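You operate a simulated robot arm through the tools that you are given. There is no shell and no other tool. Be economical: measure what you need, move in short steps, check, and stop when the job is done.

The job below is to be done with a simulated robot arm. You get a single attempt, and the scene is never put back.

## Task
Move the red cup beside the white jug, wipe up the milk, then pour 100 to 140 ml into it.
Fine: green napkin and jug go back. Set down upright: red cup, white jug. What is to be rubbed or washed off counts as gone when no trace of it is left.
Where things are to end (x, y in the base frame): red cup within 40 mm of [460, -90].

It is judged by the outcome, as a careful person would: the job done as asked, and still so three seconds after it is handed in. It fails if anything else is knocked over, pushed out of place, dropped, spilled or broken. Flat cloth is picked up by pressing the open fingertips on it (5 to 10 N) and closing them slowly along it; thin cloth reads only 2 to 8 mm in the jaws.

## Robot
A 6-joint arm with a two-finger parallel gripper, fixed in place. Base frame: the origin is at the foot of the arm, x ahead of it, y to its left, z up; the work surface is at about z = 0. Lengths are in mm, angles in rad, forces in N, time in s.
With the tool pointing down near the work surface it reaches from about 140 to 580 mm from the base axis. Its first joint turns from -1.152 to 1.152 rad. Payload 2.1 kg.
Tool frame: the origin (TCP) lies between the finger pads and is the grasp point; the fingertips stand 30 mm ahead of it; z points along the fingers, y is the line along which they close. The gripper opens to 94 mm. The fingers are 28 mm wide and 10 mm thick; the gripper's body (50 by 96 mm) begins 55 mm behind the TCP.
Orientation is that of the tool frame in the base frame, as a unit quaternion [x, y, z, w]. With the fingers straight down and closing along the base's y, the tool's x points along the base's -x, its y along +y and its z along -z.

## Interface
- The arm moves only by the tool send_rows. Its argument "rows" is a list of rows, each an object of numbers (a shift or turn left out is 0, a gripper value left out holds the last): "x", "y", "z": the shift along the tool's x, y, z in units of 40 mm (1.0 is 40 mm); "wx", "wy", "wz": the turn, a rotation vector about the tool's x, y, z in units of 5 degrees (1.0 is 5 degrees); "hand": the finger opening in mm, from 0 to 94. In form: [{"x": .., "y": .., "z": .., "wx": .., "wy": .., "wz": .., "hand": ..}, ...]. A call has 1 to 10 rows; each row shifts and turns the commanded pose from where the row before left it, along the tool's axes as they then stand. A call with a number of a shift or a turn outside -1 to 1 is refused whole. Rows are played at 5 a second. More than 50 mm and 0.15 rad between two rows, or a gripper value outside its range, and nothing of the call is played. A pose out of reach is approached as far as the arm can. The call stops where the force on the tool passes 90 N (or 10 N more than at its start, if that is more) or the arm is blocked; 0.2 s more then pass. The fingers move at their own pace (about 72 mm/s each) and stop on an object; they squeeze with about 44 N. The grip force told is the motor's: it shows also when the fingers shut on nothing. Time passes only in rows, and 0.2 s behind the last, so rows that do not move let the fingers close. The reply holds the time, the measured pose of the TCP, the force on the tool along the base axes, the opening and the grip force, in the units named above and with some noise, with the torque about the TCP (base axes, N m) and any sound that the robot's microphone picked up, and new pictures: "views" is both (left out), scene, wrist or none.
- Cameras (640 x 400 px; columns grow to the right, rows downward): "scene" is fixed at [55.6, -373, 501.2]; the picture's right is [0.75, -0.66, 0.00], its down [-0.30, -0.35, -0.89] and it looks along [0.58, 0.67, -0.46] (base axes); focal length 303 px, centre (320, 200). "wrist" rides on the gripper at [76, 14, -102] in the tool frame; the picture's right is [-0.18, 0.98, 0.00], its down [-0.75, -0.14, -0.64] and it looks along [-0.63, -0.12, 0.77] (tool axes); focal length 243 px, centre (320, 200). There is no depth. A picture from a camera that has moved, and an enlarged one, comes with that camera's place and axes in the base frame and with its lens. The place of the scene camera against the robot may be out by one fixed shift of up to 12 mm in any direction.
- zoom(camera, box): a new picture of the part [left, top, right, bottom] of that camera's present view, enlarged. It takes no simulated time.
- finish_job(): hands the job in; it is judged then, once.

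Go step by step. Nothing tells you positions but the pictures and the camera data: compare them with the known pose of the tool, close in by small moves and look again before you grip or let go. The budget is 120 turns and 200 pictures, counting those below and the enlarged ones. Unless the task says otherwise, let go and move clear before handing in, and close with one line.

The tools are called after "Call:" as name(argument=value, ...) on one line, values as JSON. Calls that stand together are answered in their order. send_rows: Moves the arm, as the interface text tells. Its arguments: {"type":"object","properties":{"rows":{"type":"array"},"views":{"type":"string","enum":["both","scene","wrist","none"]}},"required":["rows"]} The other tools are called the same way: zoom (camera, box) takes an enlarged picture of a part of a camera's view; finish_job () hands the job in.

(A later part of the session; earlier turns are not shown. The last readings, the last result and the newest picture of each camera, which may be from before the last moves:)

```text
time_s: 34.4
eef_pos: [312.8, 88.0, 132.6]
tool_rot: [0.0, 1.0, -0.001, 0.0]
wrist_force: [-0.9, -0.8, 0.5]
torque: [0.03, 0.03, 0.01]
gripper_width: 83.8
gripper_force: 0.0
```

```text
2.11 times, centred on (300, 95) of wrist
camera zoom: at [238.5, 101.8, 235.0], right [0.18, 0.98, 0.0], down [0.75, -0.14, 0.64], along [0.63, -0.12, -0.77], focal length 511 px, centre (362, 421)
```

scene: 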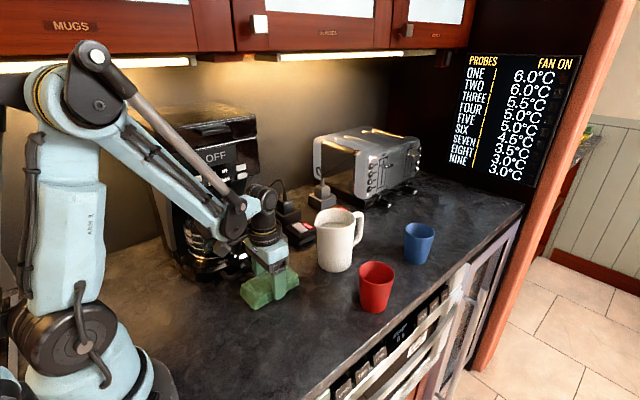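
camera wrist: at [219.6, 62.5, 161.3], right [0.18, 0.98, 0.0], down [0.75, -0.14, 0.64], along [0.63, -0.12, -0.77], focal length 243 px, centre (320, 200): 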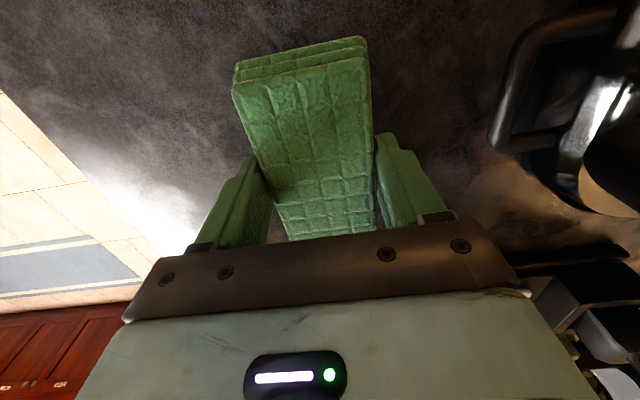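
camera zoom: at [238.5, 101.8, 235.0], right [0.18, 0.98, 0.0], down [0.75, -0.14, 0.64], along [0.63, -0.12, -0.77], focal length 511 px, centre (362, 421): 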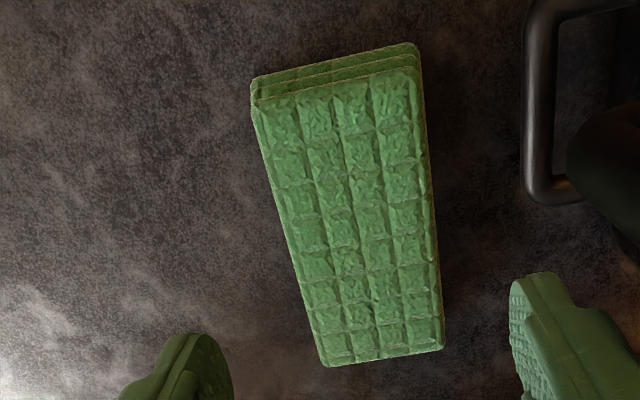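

The counter is clean and the napkin is back in place. Now I'll look at the jug from above.

Call:
send_rows(rows=[{"z": -1}, {"z": -1}, {"z": -1, "x": -0.5}, {"z": -1, "x": -0.5}, {"z": -1, "x": -0.6, "hand": 94}, {"x": -0.6, "y": -0.7}, {}])

Call:
zoom(camera="wrist", box=[240, 50, 440, 240])

Call:
zoom(camera="scene", box=[290, 190, 390, 280])

```text
time_s: 36.0
eef_pos: [402.1, 60.0, 333.7]
tool_rot: [0.0, 1.0, 0.0, 0.0]
wrist_force: [0.5, -1.1, -0.1]
torque: [0.01, -0.01, 0.02]
gripper_width: 93.8
gripper_force: 0.1
camera wrist: at [326.7, 74.0, 434.7], right [0.18, 0.98, 0.0], down [0.75, -0.14, 0.64], along [0.63, -0.12, -0.77], focal length 243 px, centre (320, 200)
```

scene: 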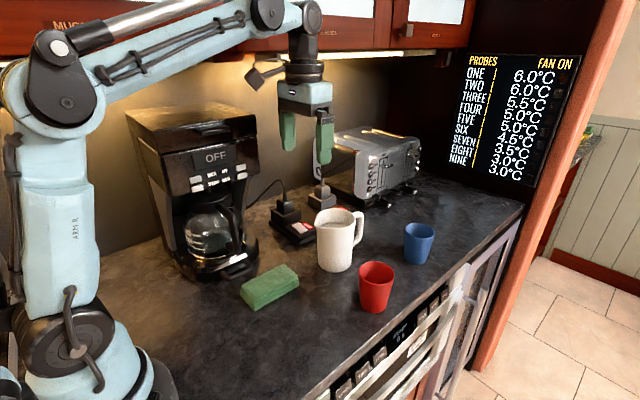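
wrist: 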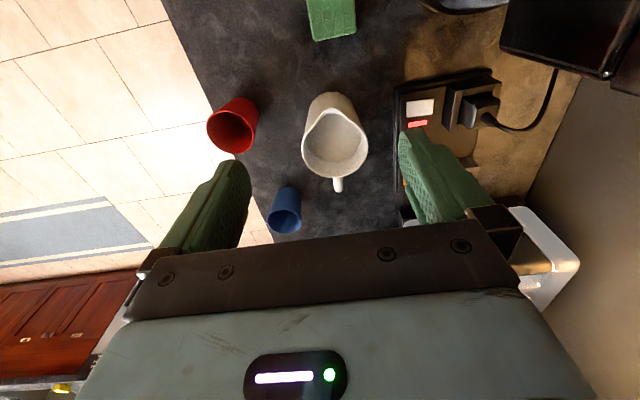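

```text
2.11 times, centred on (340, 145) of wrist
camera zoom: at [326.7, 74.0, 434.7], right [0.18, 0.98, 0.0], down [0.75, -0.14, 0.64], along [0.63, -0.12, -0.77], focal length 511 px, centre (278, 316)
```

zoom: 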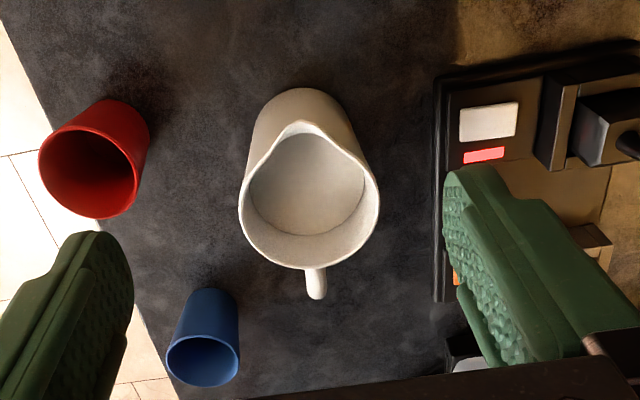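

```text
4.44 times, centred on (340, 235) of scene
camera zoom: at [55.6, -373.0, 501.2], right [0.75, -0.66, 0.0], down [-0.3, -0.35, -0.89], along [0.58, 0.67, -0.46], focal length 1346 px, centre (231, 44)
```

zoom: 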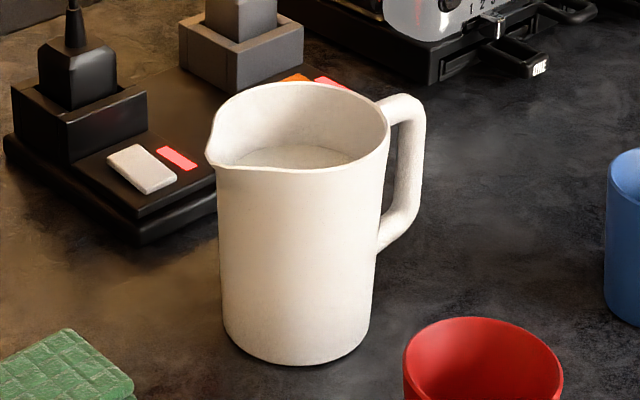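

From above, the jug's rim is about 91 mm across, centred near [489,65]. The spout is at about [433,68], and the handle bar is near [560,58], about 14 mm thick with its top around z=130. The body nearly fills the gripper, so I'll take the handle from above. First I'll go over it, turned slightly to match.

Call:
send_rows(rows=[{"x": -0.9, "z": 0.4, "hand": 60}, {"x": -0.9, "z": 0.5}, {"x": -0.9, "z": 0.6}, {"x": -0.8, "z": 0.7}, {"x": -0.35, "z": 0.4}, {"wz": 0.9}, {}, {}])

Call:
zoom(camera="scene", box=[290, 120, 430, 290])

Call:
zoom(camera="wrist", box=[220, 0, 440, 200])

```text
time_s: 37.8
eef_pos: [545.3, 58.4, 224.3]
tool_rot: [0.039, 0.999, -0.001, 0.0]
wrist_force: [0.0, -0.6, 0.5]
torque: [0.06, -0.01, -0.01]
gripper_width: 59.9
gripper_force: 0.1
out of reach, approached as far as the arm can: row 5
camera wrist: at [472.7, 78.2, 326.5], right [0.26, 0.97, 0.0], down [0.74, -0.2, 0.64], along [0.62, -0.17, -0.77], focal length 243 px, centre (320, 200)
```

scene: 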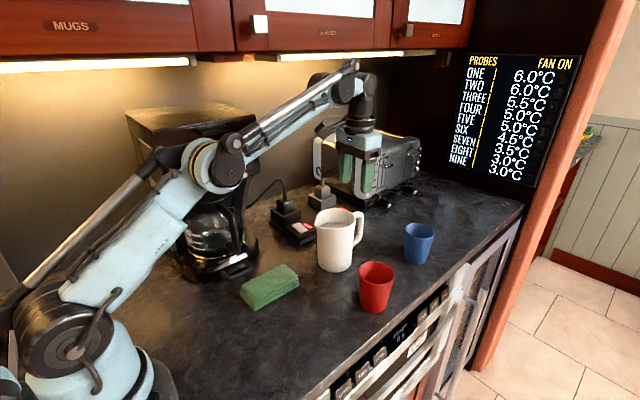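
wrist: 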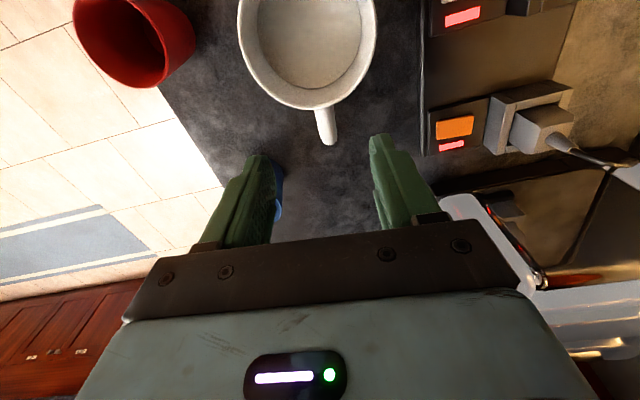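

```text
2.35 times, centred on (360, 205) of scene
camera zoom: at [55.6, -373.0, 501.2], right [0.75, -0.66, 0.0], down [-0.3, -0.35, -0.89], along [0.58, 0.67, -0.46], focal length 713 px, centre (226, 188)
```

zoom: 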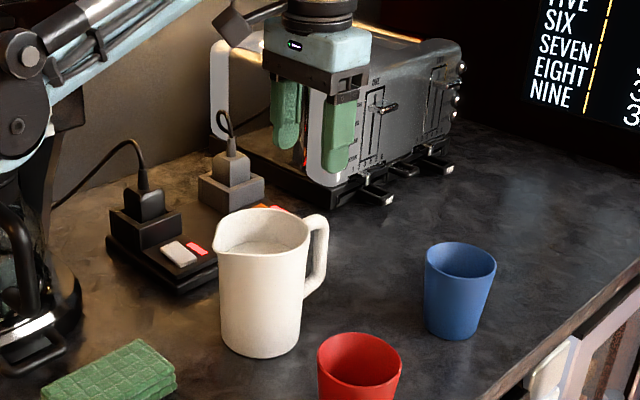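

```text
2.00 times, centred on (330, 100) of wrist
camera zoom: at [472.7, 78.2, 326.5], right [0.26, 0.97, 0.0], down [0.74, -0.2, 0.64], along [0.62, -0.17, -0.77], focal length 485 px, centre (300, 400)
```

zoom: 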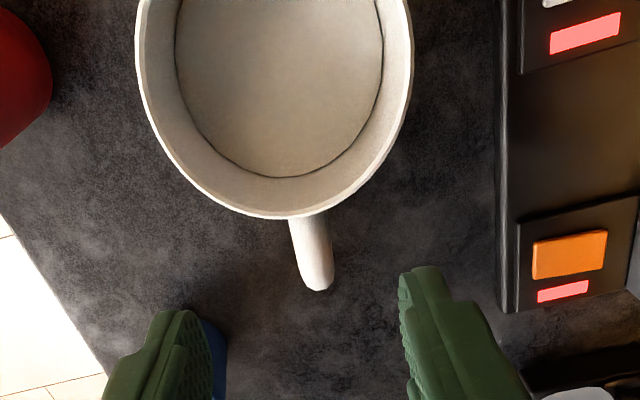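

The handle bar runs from [540,62] to about [572,59], as expected. The reach was limited at this height, so I'll descend to z≈165 and then move outward.

Call:
send_rows(rows=[{"z": 0.7, "y": 0.06}, {"z": 0.75}, {"x": -0.35, "y": 0.01}, {}, {}])

Call:
zoom(camera="scene", box=[300, 150, 400, 280])

Call:
zoom(camera="wrist", box=[220, 0, 440, 250])

```text
time_s: 39.0
eef_pos: [560.5, 60.7, 166.2]
tool_rot: [0.039, 0.999, 0.0, 0.0]
wrist_force: [0.1, -0.6, -1.6]
torque: [-0.04, -0.02, -0.01]
gripper_width: 60.0
gripper_force: 0.0
camera wrist: at [486.8, 80.0, 268.7], right [0.26, 0.97, 0.0], down [0.74, -0.2, 0.64], along [0.62, -0.17, -0.77], focal length 243 px, centre (320, 200)
```

scene: 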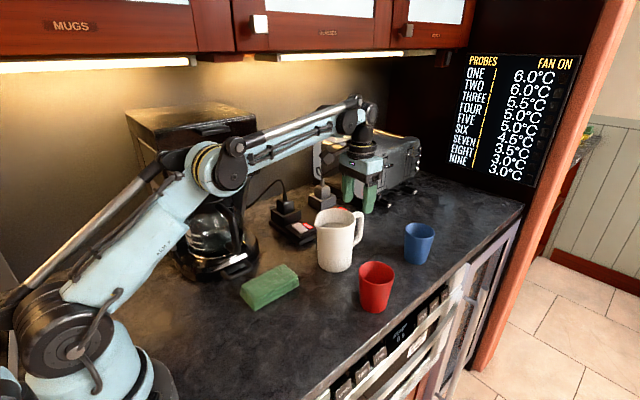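
wrist: 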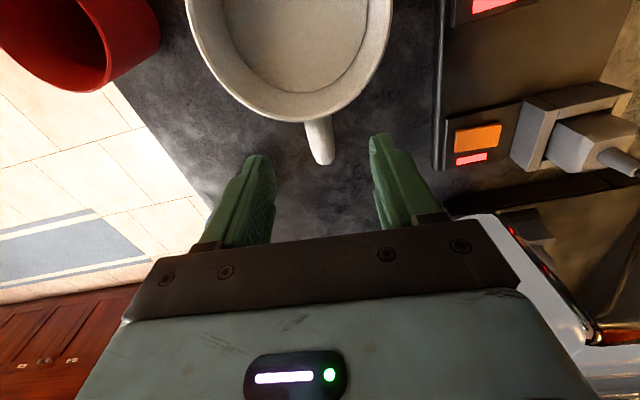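

```text
3.08 times, centred on (350, 215) of scene
camera zoom: at [55.6, -373.0, 501.2], right [0.75, -0.66, 0.0], down [-0.3, -0.35, -0.89], along [0.58, 0.67, -0.46], focal length 932 px, centre (228, 154)
```

zoom: 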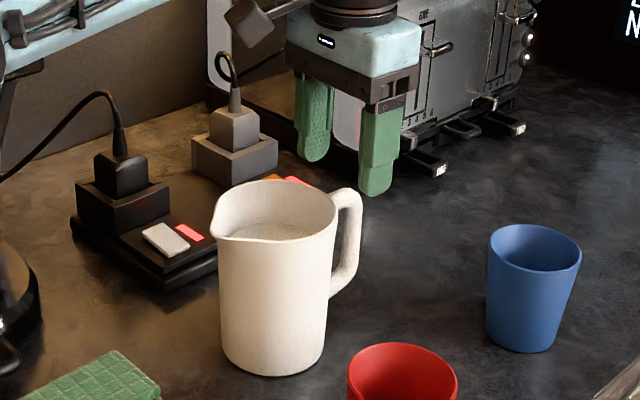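

```text
1.60 times, centred on (330, 125) of wrist
camera zoom: at [486.8, 80.0, 268.7], right [0.26, 0.97, 0.0], down [0.74, -0.2, 0.64], along [0.62, -0.17, -0.77], focal length 388 px, centre (304, 320)
```

zoom: 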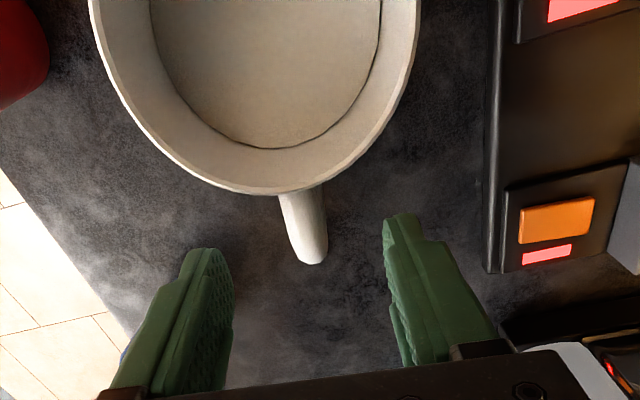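

The handle lies on the gripper's centre line. I'll descend to z≈96 around it.

Call:
send_rows(rows=[{"z": 0.6, "y": 0.02}, {"z": 0.6}, {"z": 0.56}, {}])

Call:
zoom(camera="scene", box=[300, 150, 400, 280])

Call:
zoom(camera="wrist", box=[220, 0, 440, 250])

```text
time_s: 40.0
eef_pos: [560.6, 61.1, 96.5]
tool_rot: [0.039, 0.999, 0.0, 0.0]
wrist_force: [-0.6, 0.0, 0.2]
torque: [0.01, 0.03, 0.0]
gripper_width: 60.1
gripper_force: 0.0
camera wrist: at [487.0, 81.4, 198.0], right [0.26, 0.97, 0.0], down [0.74, -0.2, 0.64], along [0.62, -0.17, -0.77], focal length 243 px, centre (320, 200)
```

scene: 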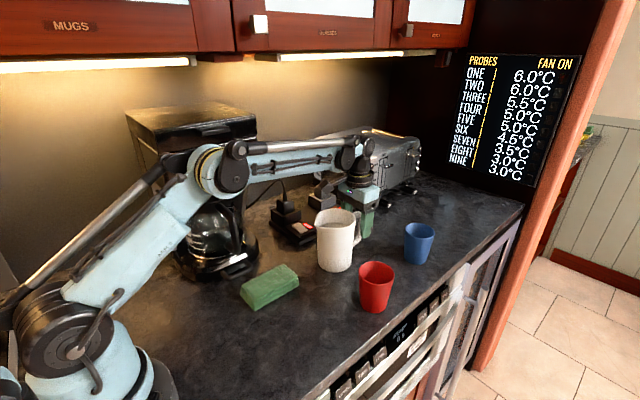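
wrist: 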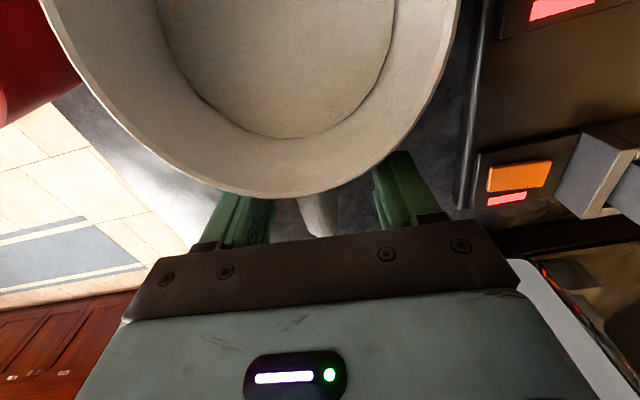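

```text
3.08 times, centred on (350, 215) of scene
camera zoom: at [55.6, -373.0, 501.2], right [0.75, -0.66, 0.0], down [-0.3, -0.35, -0.89], along [0.58, 0.67, -0.46], focal length 932 px, centre (228, 154)
```

zoom: 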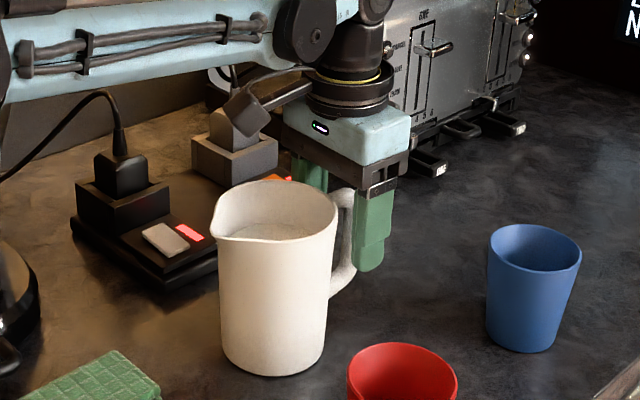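

```text
1.60 times, centred on (330, 125) of wrist
camera zoom: at [487.0, 81.4, 198.0], right [0.26, 0.97, 0.0], down [0.74, -0.2, 0.64], along [0.62, -0.17, -0.77], focal length 388 px, centre (304, 320)
```

zoom: 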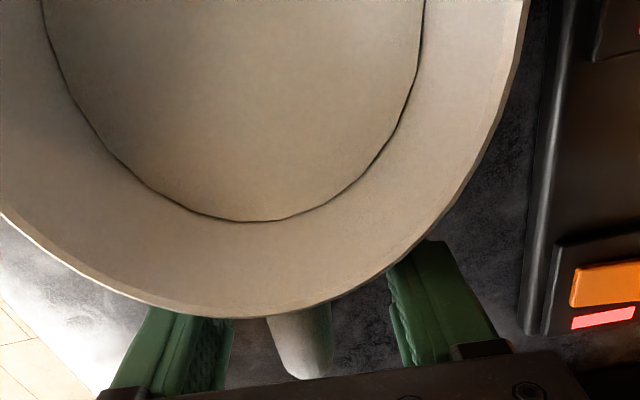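

The handle sits between the fingers and the gripper body clears the rim. I'll close slowly.

Call:
send_rows(rows=[{"hand": 45}, {"hand": 36}, {"hand": 28}, {"hand": 22}, {"hand": 18}, {"hand": 14}, {"hand": 8}, {"hand": 4}, {}, {}])

Call:
zoom(camera="scene", box=[300, 150, 400, 280])

```text
time_s: 42.2
eef_pos: [560.7, 61.9, 96.5]
tool_rot: [0.04, 0.999, 0.0, 0.0]
wrist_force: [-0.4, -1.0, 1.1]
torque: [0.03, 0.12, 0.14]
gripper_width: 19.8
gripper_force: 44.2
camera wrist: at [487.1, 81.4, 198.3], right [0.26, 0.97, 0.0], down [0.74, -0.2, 0.64], along [0.62, -0.17, -0.77], focal length 243 px, centre (320, 200)
```

scene: 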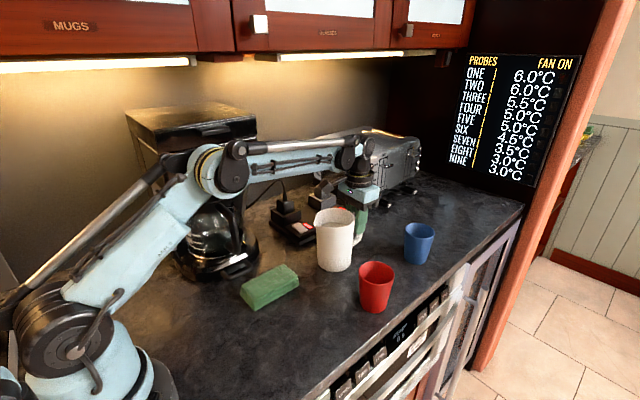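
wrist: 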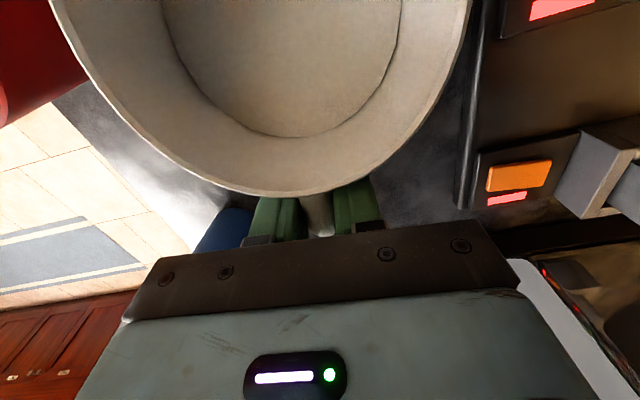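

```text
3.08 times, centred on (350, 215) of scene
camera zoom: at [55.6, -373.0, 501.2], right [0.75, -0.66, 0.0], down [-0.3, -0.35, -0.89], along [0.58, 0.67, -0.46], focal length 932 px, centre (228, 154)
```

zoom: 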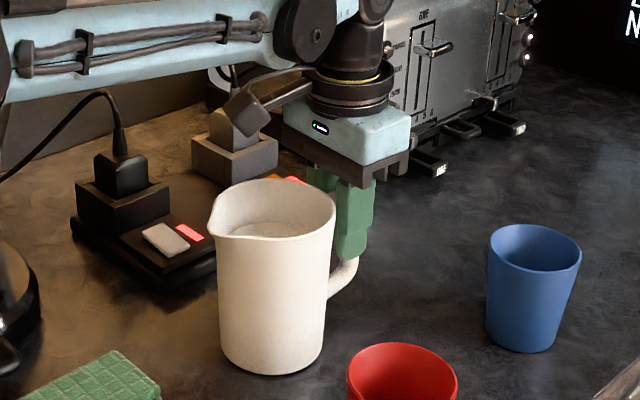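

I have the handle at 19.8 mm. I'll test with a small lift to see whether the jug stays level.

Call:
send_rows(rows=[{"z": -0.1}, {"z": -0.1}, {}, {}, {}])

Call:
zoom(camera="scene", box=[300, 150, 400, 280])

```text
time_s: 43.4
eef_pos: [561.1, 60.5, 104.2]
tool_rot: [0.04, 0.999, 0.0, -0.001]
wrist_force: [-0.2, -0.4, -6.4]
torque: [0.02, -0.3, 0.02]
gripper_width: 19.9
gripper_force: 43.8
camera wrist: at [487.3, 81.1, 206.2], right [0.26, 0.97, 0.0], down [0.74, -0.2, 0.64], along [0.62, -0.17, -0.77], focal length 243 px, centre (320, 200)
```

scene: 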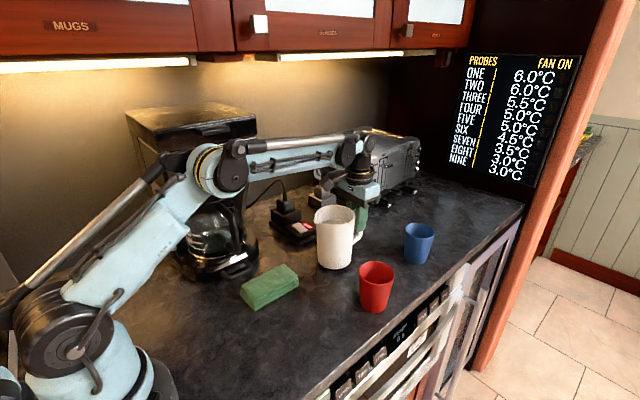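
wrist: 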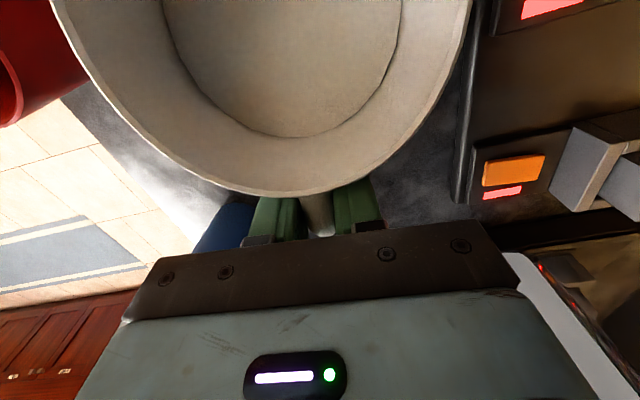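

```text
3.08 times, centred on (350, 215) of scene
camera zoom: at [55.7, -373.0, 501.2], right [0.75, -0.66, 0.0], down [-0.3, -0.35, -0.89], along [0.58, 0.67, -0.46], focal length 932 px, centre (228, 154)
```

zoom: 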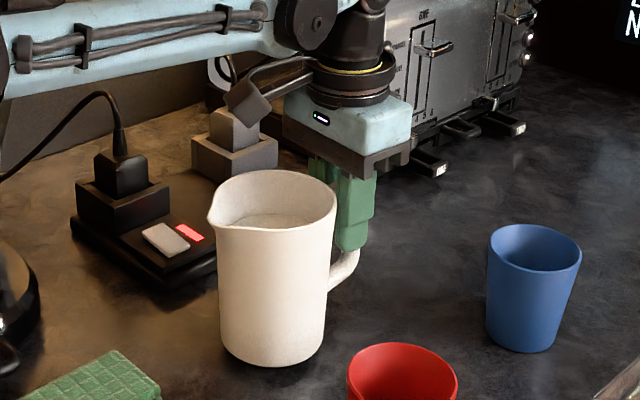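

The jug hangs level with about 6 N of load. I'll raise it further and tip it 25° here, well below spilling, before carrying it across to the cup.

Call:
send_rows(rows=[{"z": -0.4}, {"z": -0.5}, {"z": -0.6}, {}, {"wy": -0.6}, {"wy": -0.8}, {"wy": -0.8}, {"wy": -0.8}, {}, {}])

```text
time_s: 45.6
eef_pos: [560.4, 60.9, 164.1]
tool_rot: [0.039, 0.991, -0.005, 0.131]
wrist_force: [0.1, 0.1, -5.6]
torque: [-0.02, -0.24, 0.02]
gripper_width: 19.3
gripper_force: 44.1
camera wrist: at [463.3, 83.2, 242.5], right [0.25, 0.97, 0.05], down [0.55, -0.18, 0.82], along [0.8, -0.18, -0.58], focal length 243 px, centre (320, 200)
```

scene: 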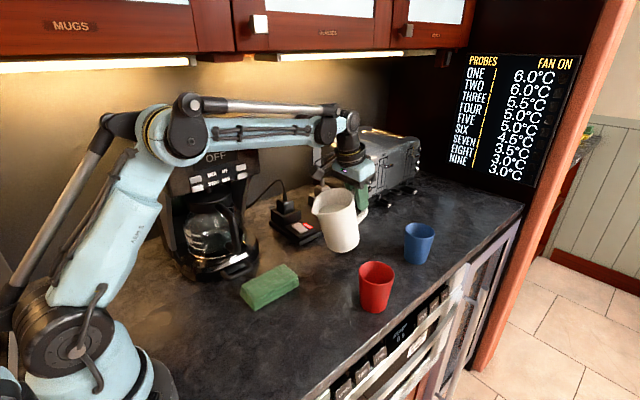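
wrist: 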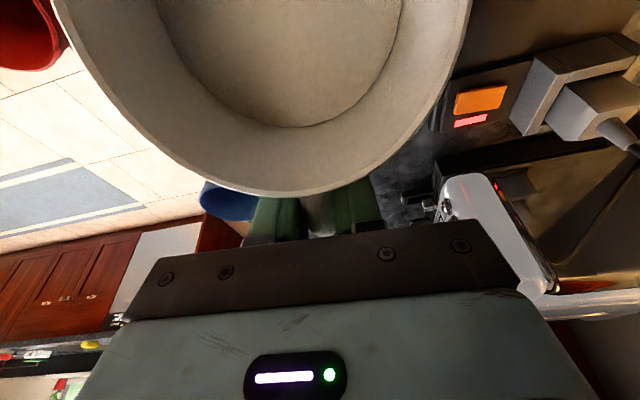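

Call:
send_rows(rows=[{"wy": -0.75, "x": -0.1, "z": -0.2}, {"wy": -0.75, "x": -0.2, "z": -0.15}, {"wy": -0.75, "x": -0.2, "z": -0.1}, {"wy": -0.75, "x": -0.17, "z": -0.1}, {}, {}])

Call:
zoom(camera="scene", box=[280, 140, 460, 320])

```text
time_s: 47.0
eef_pos: [577.7, 60.2, 194.4]
tool_rot: [0.038, 0.965, -0.01, 0.259]
wrist_force: [0.4, 0.4, -6.1]
torque: [0.0, -0.17, -0.01]
gripper_width: 19.9
gripper_force: 43.7
camera wrist: at [463.8, 83.3, 244.1], right [0.24, 0.97, 0.09], down [0.32, -0.17, 0.93], along [0.92, -0.19, -0.35], focal length 243 px, centre (320, 200)
```

scene: 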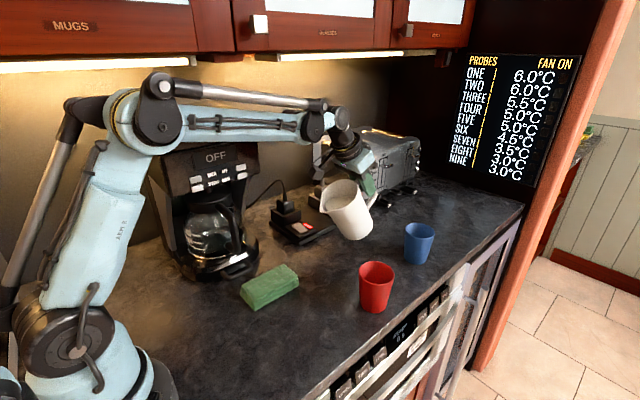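
wrist: 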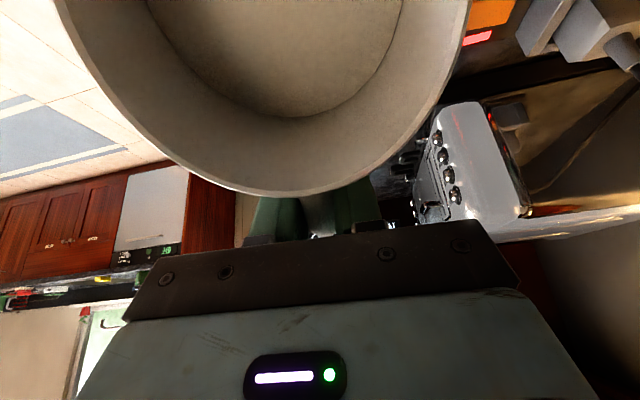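

```text
2.22 times, centred on (370, 230) of scene
camera zoom: at [55.7, -373.0, 501.2], right [0.75, -0.66, 0.0], down [-0.3, -0.35, -0.89], along [0.58, 0.67, -0.46], focal length 673 px, centre (209, 133)
```

zoom: 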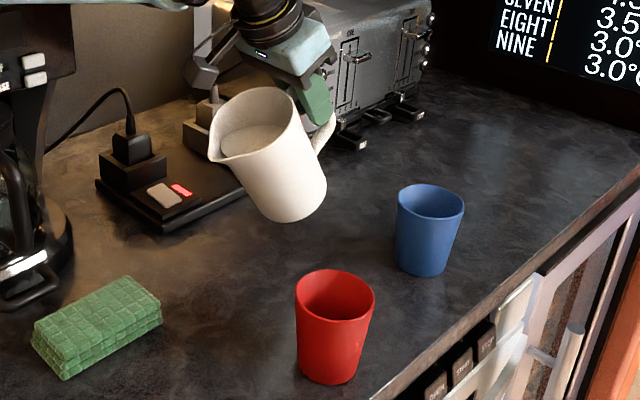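

The jug hangs steady at 30°. I'll move it sideways toward the cup at this height, in small steps.

Call:
send_rows(rows=[{"y": -0.5}, {"y": -0.6}, {"y": -0.6, "x": -0.12, "z": 0.07}, {"y": -0.6, "x": -0.12, "z": 0.07}, {"y": -0.6, "x": -0.12, "z": 0.07}, {"y": -0.6, "x": -0.12, "z": 0.07}, {"y": -0.48}, {}, {}])

Call:
zoom(camera="scene", box=[300, 170, 460, 330])

```text
time_s: 49.0
eef_pos: [588.1, -101.1, 192.2]
tool_rot: [0.038, 0.965, -0.01, 0.259]
wrist_force: [0.6, -0.1, -6.1]
torque: [-0.01, -0.17, 0.01]
gripper_width: 19.7
gripper_force: 44.4
camera wrist: at [473.1, -77.7, 243.3], right [0.24, 0.97, 0.09], down [0.32, -0.17, 0.93], along [0.92, -0.19, -0.35], focal length 243 px, centre (320, 200)
```

scene: 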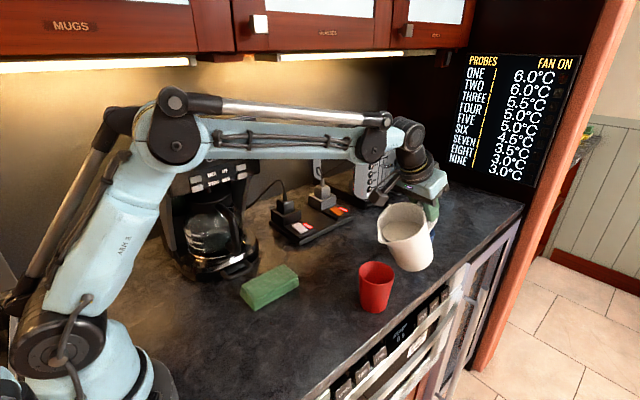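
wrist: 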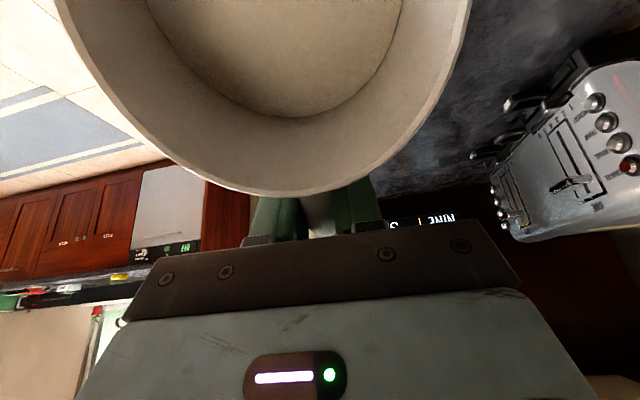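

```text
2.50 times, centred on (380, 250) of scene
camera zoom: at [55.7, -373.0, 501.2], right [0.75, -0.66, 0.0], down [-0.3, -0.35, -0.89], along [0.58, 0.67, -0.46], focal length 757 px, centre (170, 75)
```

zoom: 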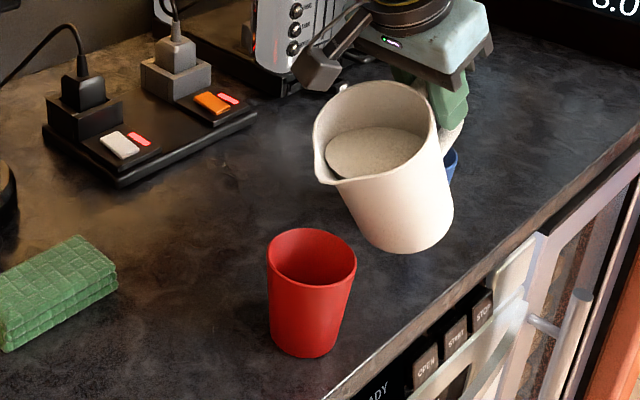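

The lip is just above and slightly beyond the cup's centre, as computed. I'll lower it a little while tilting to 36°, below the expected onset.

Call:
send_rows(rows=[{"wy": -0.3, "x": 0.08, "z": 0.05}, {"wy": -0.3, "x": 0.08, "z": 0.05}, {"wy": -0.3, "x": 0.08, "z": 0.05}, {"wy": -0.3, "x": 0.08, "z": 0.04}, {}, {}])

Call:
zoom(camera="scene", box=[320, 180, 450, 320])

```text
time_s: 50.4
eef_pos: [580.4, -100.9, 181.3]
tool_rot: [0.038, 0.951, -0.012, 0.308]
wrist_force: [-0.8, 0.1, -5.8]
torque: [0.02, -0.12, -0.03]
gripper_width: 19.9
gripper_force: 43.7
camera wrist: at [461.9, -76.6, 218.2], right [0.23, 0.97, 0.11], down [0.22, -0.16, 0.96], along [0.95, -0.19, -0.25], focal length 243 px, centre (320, 200)
```

scene: 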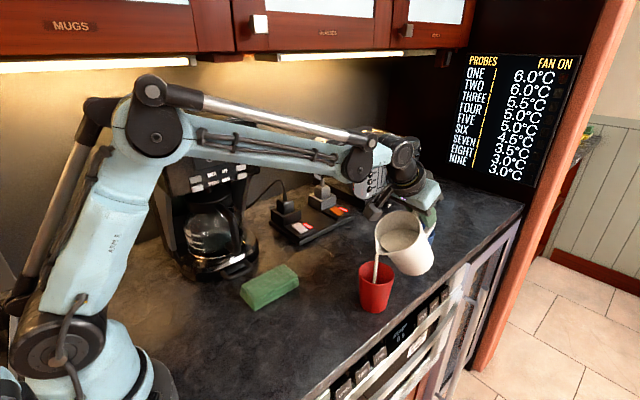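
wrist: 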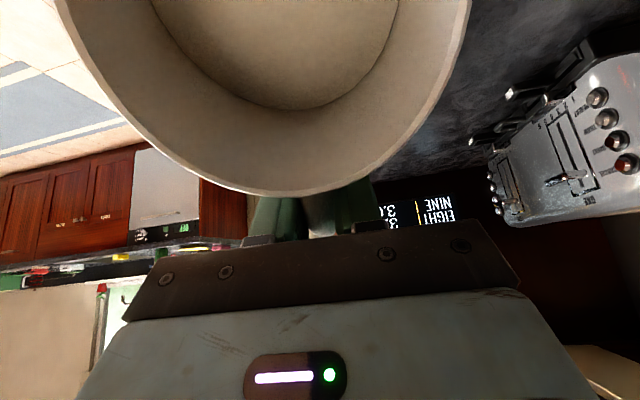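

```text
2.86 times, centred on (385, 250) of scene
camera zoom: at [55.7, -373.0, 501.2], right [0.75, -0.66, 0.0], down [-0.3, -0.35, -0.89], along [0.58, 0.67, -0.46], focal length 865 px, centre (134, 57)
```

zoom: 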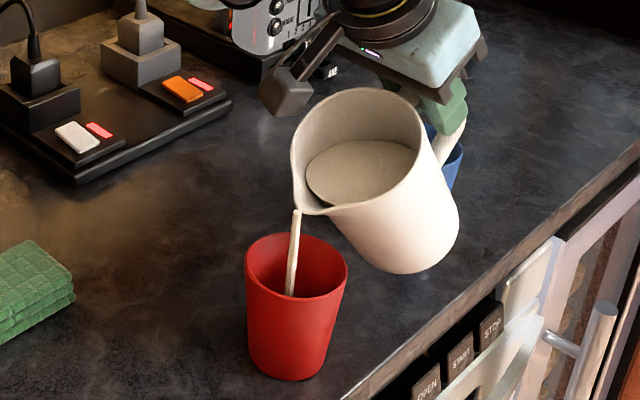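

It is already pouring into the cup at 36°. I'll hold and watch.

Call:
send_rows(rows=[{}], views="none")

Call:
zoom(camera="scene", box=[330, 190, 430, 320])

```text
time_s: 50.8
eef_pos: [581.0, -100.0, 180.0]
tool_rot: [0.038, 0.95, -0.013, 0.308]
wrist_force: [0.3, 0.0, -5.1]
torque: [-0.05, -0.13, -0.03]
gripper_width: 19.7
gripper_force: 44.2
```

```text
3.08 times, centred on (380, 255) of scene
camera zoom: at [55.7, -373.0, 501.2], right [0.75, -0.66, 0.0], down [-0.3, -0.35, -0.89], along [0.58, 0.67, -0.46], focal length 932 px, centre (135, 31)
```

zoom: 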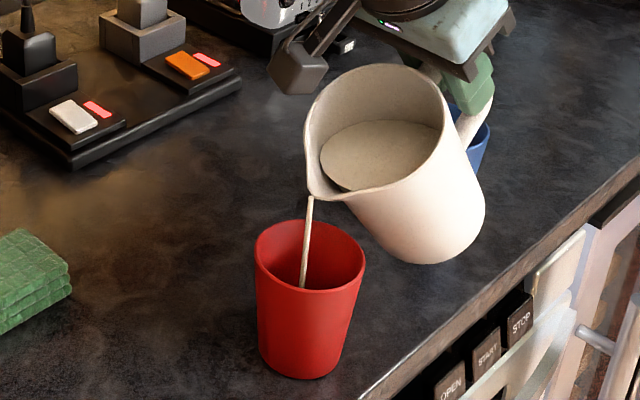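

The stream is thinning. I'll hold longer until it stops and measure.

Call:
send_rows(rows=[{}, {}, {}, {}], views="none")

Call:
zoom(camera="scene", box=[330, 190, 430, 320])

```text
time_s: 51.8
eef_pos: [581.1, -100.1, 180.1]
tool_rot: [0.037, 0.95, -0.012, 0.309]
wrist_force: [-0.3, 0.3, -5.8]
torque: [-0.01, -0.13, 0.0]
gripper_width: 19.8
gripper_force: 43.5
```

```text
3.08 times, centred on (380, 255) of scene
camera zoom: at [55.7, -373.0, 501.2], right [0.75, -0.66, 0.0], down [-0.3, -0.35, -0.89], along [0.58, 0.67, -0.46], focal length 932 px, centre (135, 31)
```

zoom: 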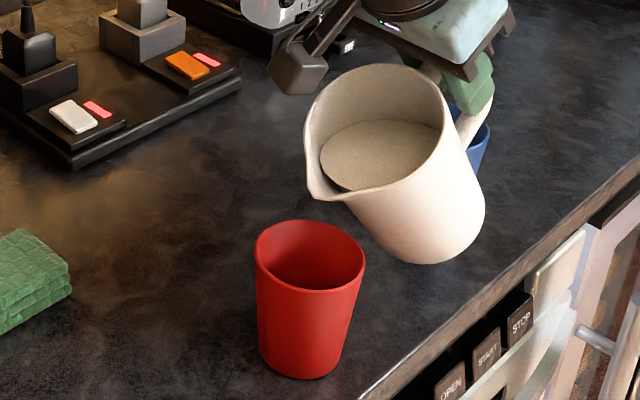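

The flow settles at each tilt, which is convenient. I'll tilt on slowly to 41°, keeping the lip where it is.

Call:
send_rows(rows=[{"wy": -0.2, "x": -0.016, "z": -0.056}, {"wy": -0.2, "x": -0.016, "z": -0.056}, {}, {"wy": -0.2, "x": -0.016, "z": -0.056}, {"wy": -0.2, "x": -0.016, "z": -0.056}, {}, {"wy": -0.2, "x": -0.016, "z": -0.056}, {}], views="scene")

Call:
zoom(camera="scene", box=[330, 190, 430, 320])

Call:
send_rows(rows=[{}, {}, {}, {}, {}], views="none")

Call:
zoom(camera="scene", box=[330, 190, 430, 320])

```text
time_s: 53.6
eef_pos: [576.6, -100.1, 192.3]
tool_rot: [0.037, 0.936, -0.014, 0.351]
wrist_force: [-0.2, -0.2, -5.2]
torque: [-0.02, -0.1, 0.04]
gripper_width: 19.8
gripper_force: 43.8
```

scene: 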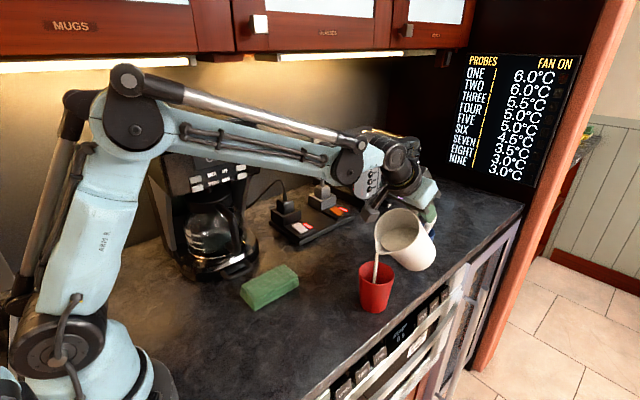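

```text
3.08 times, centred on (380, 255) of scene
camera zoom: at [55.7, -373.0, 501.2], right [0.75, -0.66, 0.0], down [-0.3, -0.35, -0.89], along [0.58, 0.67, -0.46], focal length 932 px, centre (135, 31)
```

zoom: 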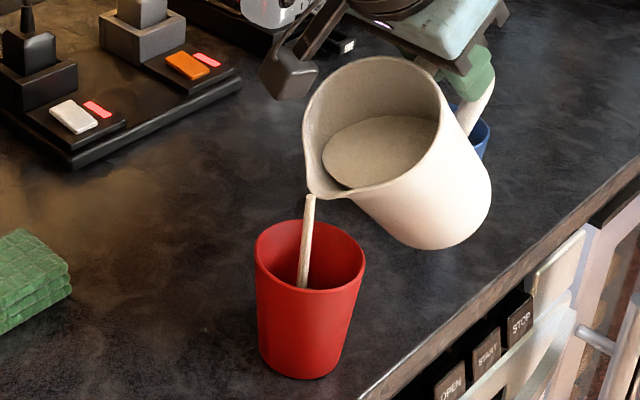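

```text
time_s: 54.8
eef_pos: [576.0, -99.5, 192.5]
tool_rot: [0.037, 0.936, -0.014, 0.349]
wrist_force: [0.2, 0.4, -6.4]
torque: [0.0, -0.11, 0.01]
gripper_width: 19.9
gripper_force: 43.7
```

```text
3.08 times, centred on (380, 255) of scene
camera zoom: at [55.7, -373.0, 501.2], right [0.75, -0.66, 0.0], down [-0.3, -0.35, -0.89], along [0.58, 0.67, -0.46], focal length 932 px, centre (135, 31)
```

zoom: 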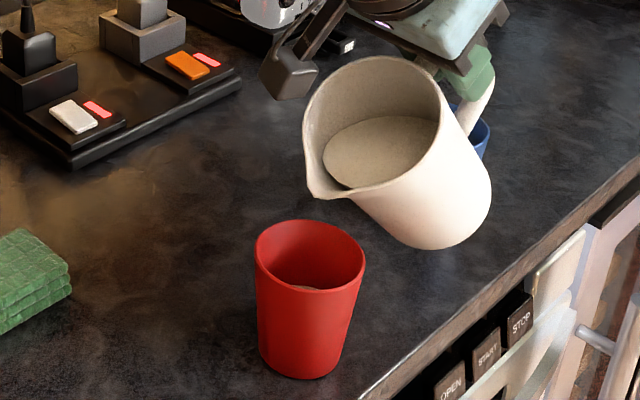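

The stream stopped again at 41°, and a little milk now shows in the cup. I'll zoom in to gauge its level.

Call:
zoom(camera="scene", box=[350, 250, 405, 320])

Call:
send_rows(rows=[{}], views="none")

```text
5.71 times, centred on (378, 285) of scene
camera zoom: at [55.7, -373.0, 501.2], right [0.75, -0.66, 0.0], down [-0.3, -0.35, -0.89], along [0.58, 0.67, -0.46], focal length 1730 px, centre (-9, -286)
```

zoom: 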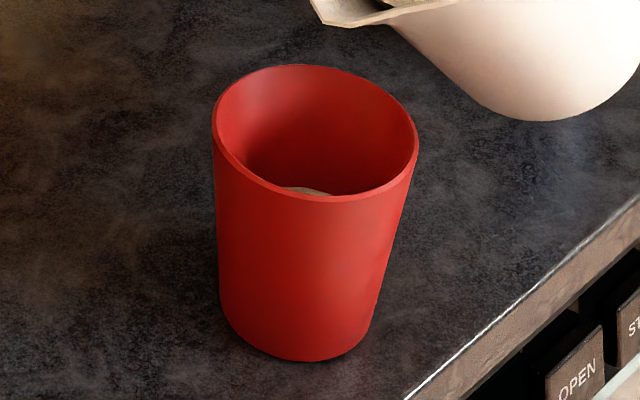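

```text
time_s: 55.2
eef_pos: [575.9, -99.6, 191.9]
tool_rot: [0.037, 0.936, -0.014, 0.35]
wrist_force: [-0.9, -1.0, -4.6]
torque: [0.02, -0.09, 0.01]
gripper_width: 19.8
gripper_force: 44.1
```

Level in the cup is about 33 mm, roughly 60–70 ml. I'll continue another 3.5°.

Call:
send_rows(rows=[{"wy": -0.2, "x": -0.016, "z": -0.056}, {}, {"wy": -0.2, "x": -0.016, "z": -0.056}, {}, {"wy": -0.2, "x": -0.016, "z": -0.056}, {"wy": -0.1, "x": -0.008, "z": -0.028}, {}, {}, {}, {}], views="none")

Call:
send_rows(rows=[{}, {}], views="none")

Call:
zoom(camera="scene", box=[350, 250, 405, 320])

Call:
zoom(camera="scene", box=[330, 190, 430, 320])

```text
time_s: 57.4
eef_pos: [572.5, -99.5, 198.4]
tool_rot: [0.036, 0.925, -0.014, 0.379]
wrist_force: [0.1, 0.4, -5.3]
torque: [0.02, -0.05, 0.01]
gripper_width: 19.7
gripper_force: 44.3
```

```text
time_s: 58.0
eef_pos: [573.4, -100.2, 198.9]
tool_rot: [0.036, 0.924, -0.015, 0.379]
wrist_force: [-0.2, 0.0, -5.1]
torque: [0.03, -0.11, 0.01]
gripper_width: 19.7
gripper_force: 44.5
```

```text
5.71 times, centred on (378, 285) of scene
camera zoom: at [55.7, -373.0, 501.2], right [0.75, -0.66, 0.0], down [-0.3, -0.35, -0.89], along [0.58, 0.67, -0.46], focal length 1730 px, centre (-9, -286)
```

zoom: 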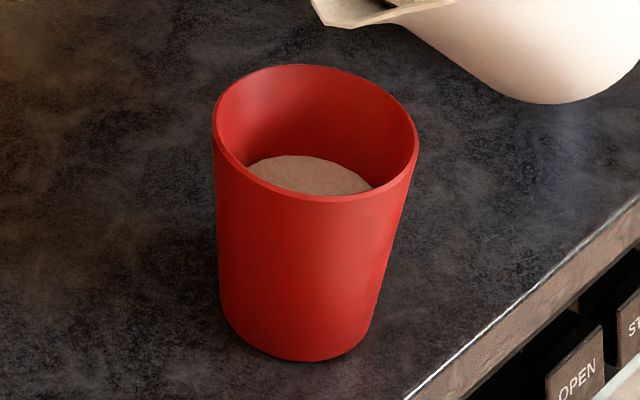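

```text
3.08 times, centred on (380, 255) of scene
camera zoom: at [55.7, -373.0, 501.2], right [0.75, -0.66, 0.0], down [-0.3, -0.35, -0.89], along [0.58, 0.67, -0.46], focal length 932 px, centre (135, 31)
```

zoom: 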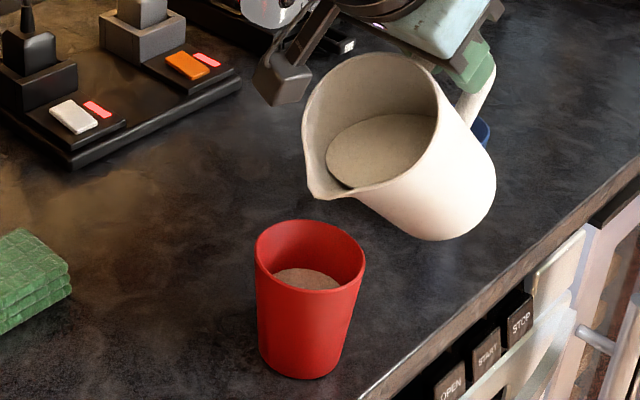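

Level is now about 47 mm, which I estimate at 90–109 ml. One more small increment of 1.5°, then reassess.

Call:
send_rows(rows=[{"wy": -0.15, "x": -0.012, "z": -0.042}, {}, {"wy": -0.15, "x": -0.012, "z": -0.042}, {}, {}, {}, {}, {}], views="none")

Call:
zoom(camera="scene", box=[350, 250, 405, 320])

```text
time_s: 59.8
eef_pos: [570.7, -98.6, 201.5]
tool_rot: [0.036, 0.92, -0.015, 0.39]
wrist_force: [-0.7, -0.1, -5.7]
torque: [0.01, -0.11, -0.02]
gripper_width: 19.9
gripper_force: 43.9
```

```text
5.71 times, centred on (378, 285) of scene
camera zoom: at [55.7, -373.0, 501.2], right [0.75, -0.66, 0.0], down [-0.3, -0.35, -0.89], along [0.58, 0.67, -0.46], focal length 1730 px, centre (-9, -286)
```

zoom: 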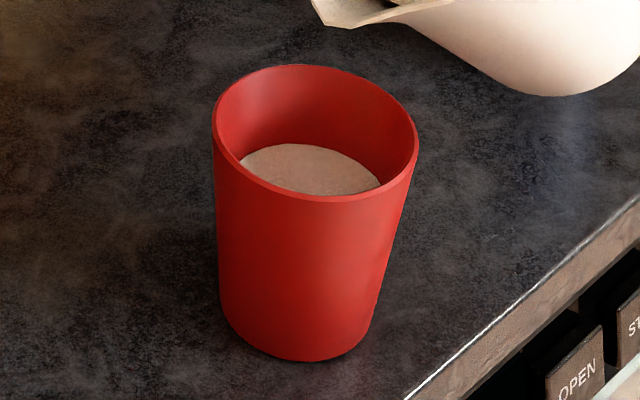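

Now roughly 102–123 ml by the different estimates. A last 0.6° should centre it, then I'll tip back upright.

Call:
send_rows(rows=[{"wy": -0.12, "x": -0.01, "z": -0.034}, {}, {}, {}, {}, {}, {}], views="none")

Call:
zoom(camera="scene", box=[350, 250, 405, 320])

Call:
zoom(camera="scene", box=[370, 190, 440, 280])

```text
time_s: 61.4
eef_pos: [570.8, -100.0, 201.5]
tool_rot: [0.036, 0.918, -0.015, 0.395]
wrist_force: [-0.1, 0.2, -5.0]
torque: [0.02, -0.04, 0.0]
gripper_width: 19.9
gripper_force: 44.2
```

```text
5.71 times, centred on (378, 285) of scene
camera zoom: at [55.7, -373.0, 501.2], right [0.75, -0.66, 0.0], down [-0.3, -0.35, -0.89], along [0.58, 0.67, -0.46], focal length 1730 px, centre (-9, -286)
```

zoom: 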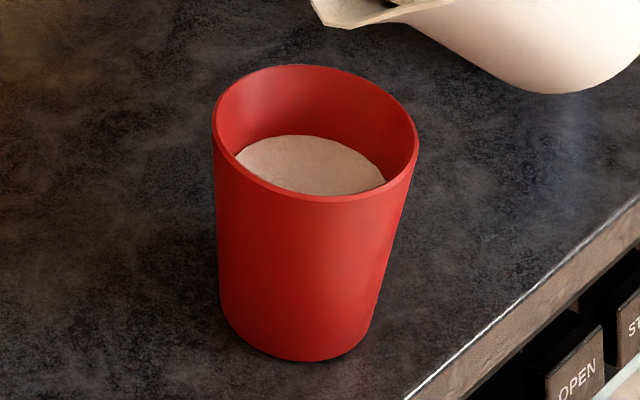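

```text
4.44 times, centred on (405, 235) of scene
camera zoom: at [55.7, -373.0, 501.2], right [0.75, -0.66, 0.0], down [-0.3, -0.35, -0.89], along [0.58, 0.67, -0.46], focal length 1346 px, centre (-58, 44)
```

zoom: 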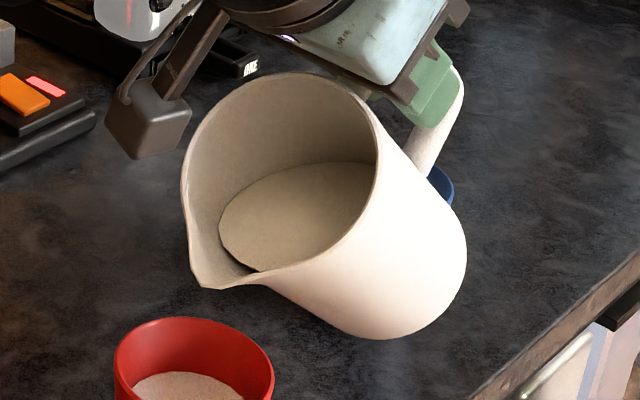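

The level rose a bit more, so pouring is done. I'll tip the jug back with the lip still over the cup.

Call:
send_rows(rows=[{"wy": 0.6, "x": 0.04, "z": 0.14}, {"wy": 0.6, "x": 0.04, "z": 0.14}, {"wy": 0.6, "x": 0.04, "z": 0.14}, {"wy": 0.6, "x": 0, "z": -0.1}, {"wy": 0.6, "x": -0.1, "z": -0.15}, {"wy": 0.3, "x": -0.15, "z": -0.15}, {}, {}])

Call:
zoom(camera="scene", box=[340, 240, 410, 320])

```text
time_s: 63.2
eef_pos: [579.3, -100.6, 205.2]
tool_rot: [0.038, 0.965, -0.01, 0.259]
wrist_force: [0.2, -0.2, -4.5]
torque: [0.0, -0.13, -0.03]
gripper_width: 19.8
gripper_force: 44.0
camera wrist: at [463.7, -76.6, 255.9], right [0.24, 0.97, 0.09], down [0.32, -0.17, 0.93], along [0.92, -0.19, -0.35], focal length 243 px, centre (320, 200)
```

scene: 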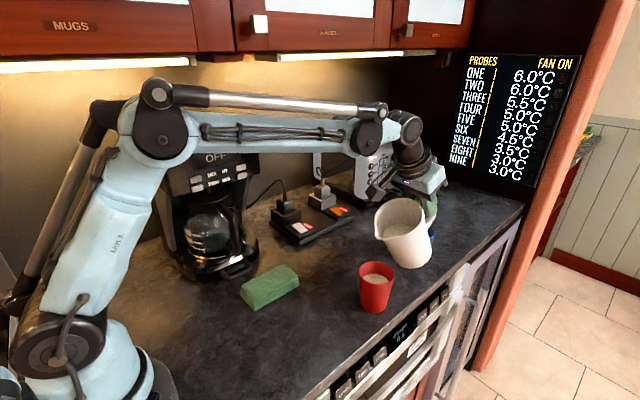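
wrist: 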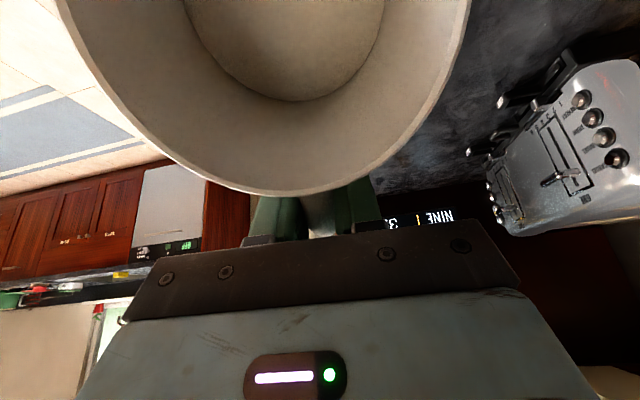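

```text
5.00 times, centred on (375, 280) of scene
camera zoom: at [55.7, -373.0, 501.2], right [0.75, -0.66, 0.0], down [-0.3, -0.35, -0.89], along [0.58, 0.67, -0.46], focal length 1514 px, centre (45, -200)
```

zoom: 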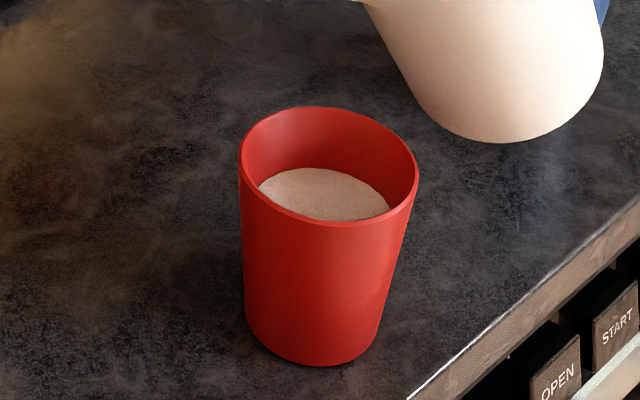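

The milk is in the cup with no drips. I'll carry the jug back to its place the way it came.

Call:
send_rows(rows=[{"y": 0.4}, {"y": 0.6}, {"y": 0.6, "x": 0.1, "z": -0.05}, {"y": 0.6, "x": 0.1, "z": -0.05}, {"y": 0.6, "x": 0.1, "z": -0.05}, {"y": 0.6, "x": 0.1, "z": -0.05}, {"y": 0.58}, {}, {}], views="none")

```text
time_s: 65.2
eef_pos: [572.7, 60.3, 204.4]
tool_rot: [0.039, 0.965, -0.011, 0.259]
wrist_force: [-0.4, -0.8, -4.6]
torque: [-0.01, -0.15, 0.01]
gripper_width: 19.9
gripper_force: 43.8
```

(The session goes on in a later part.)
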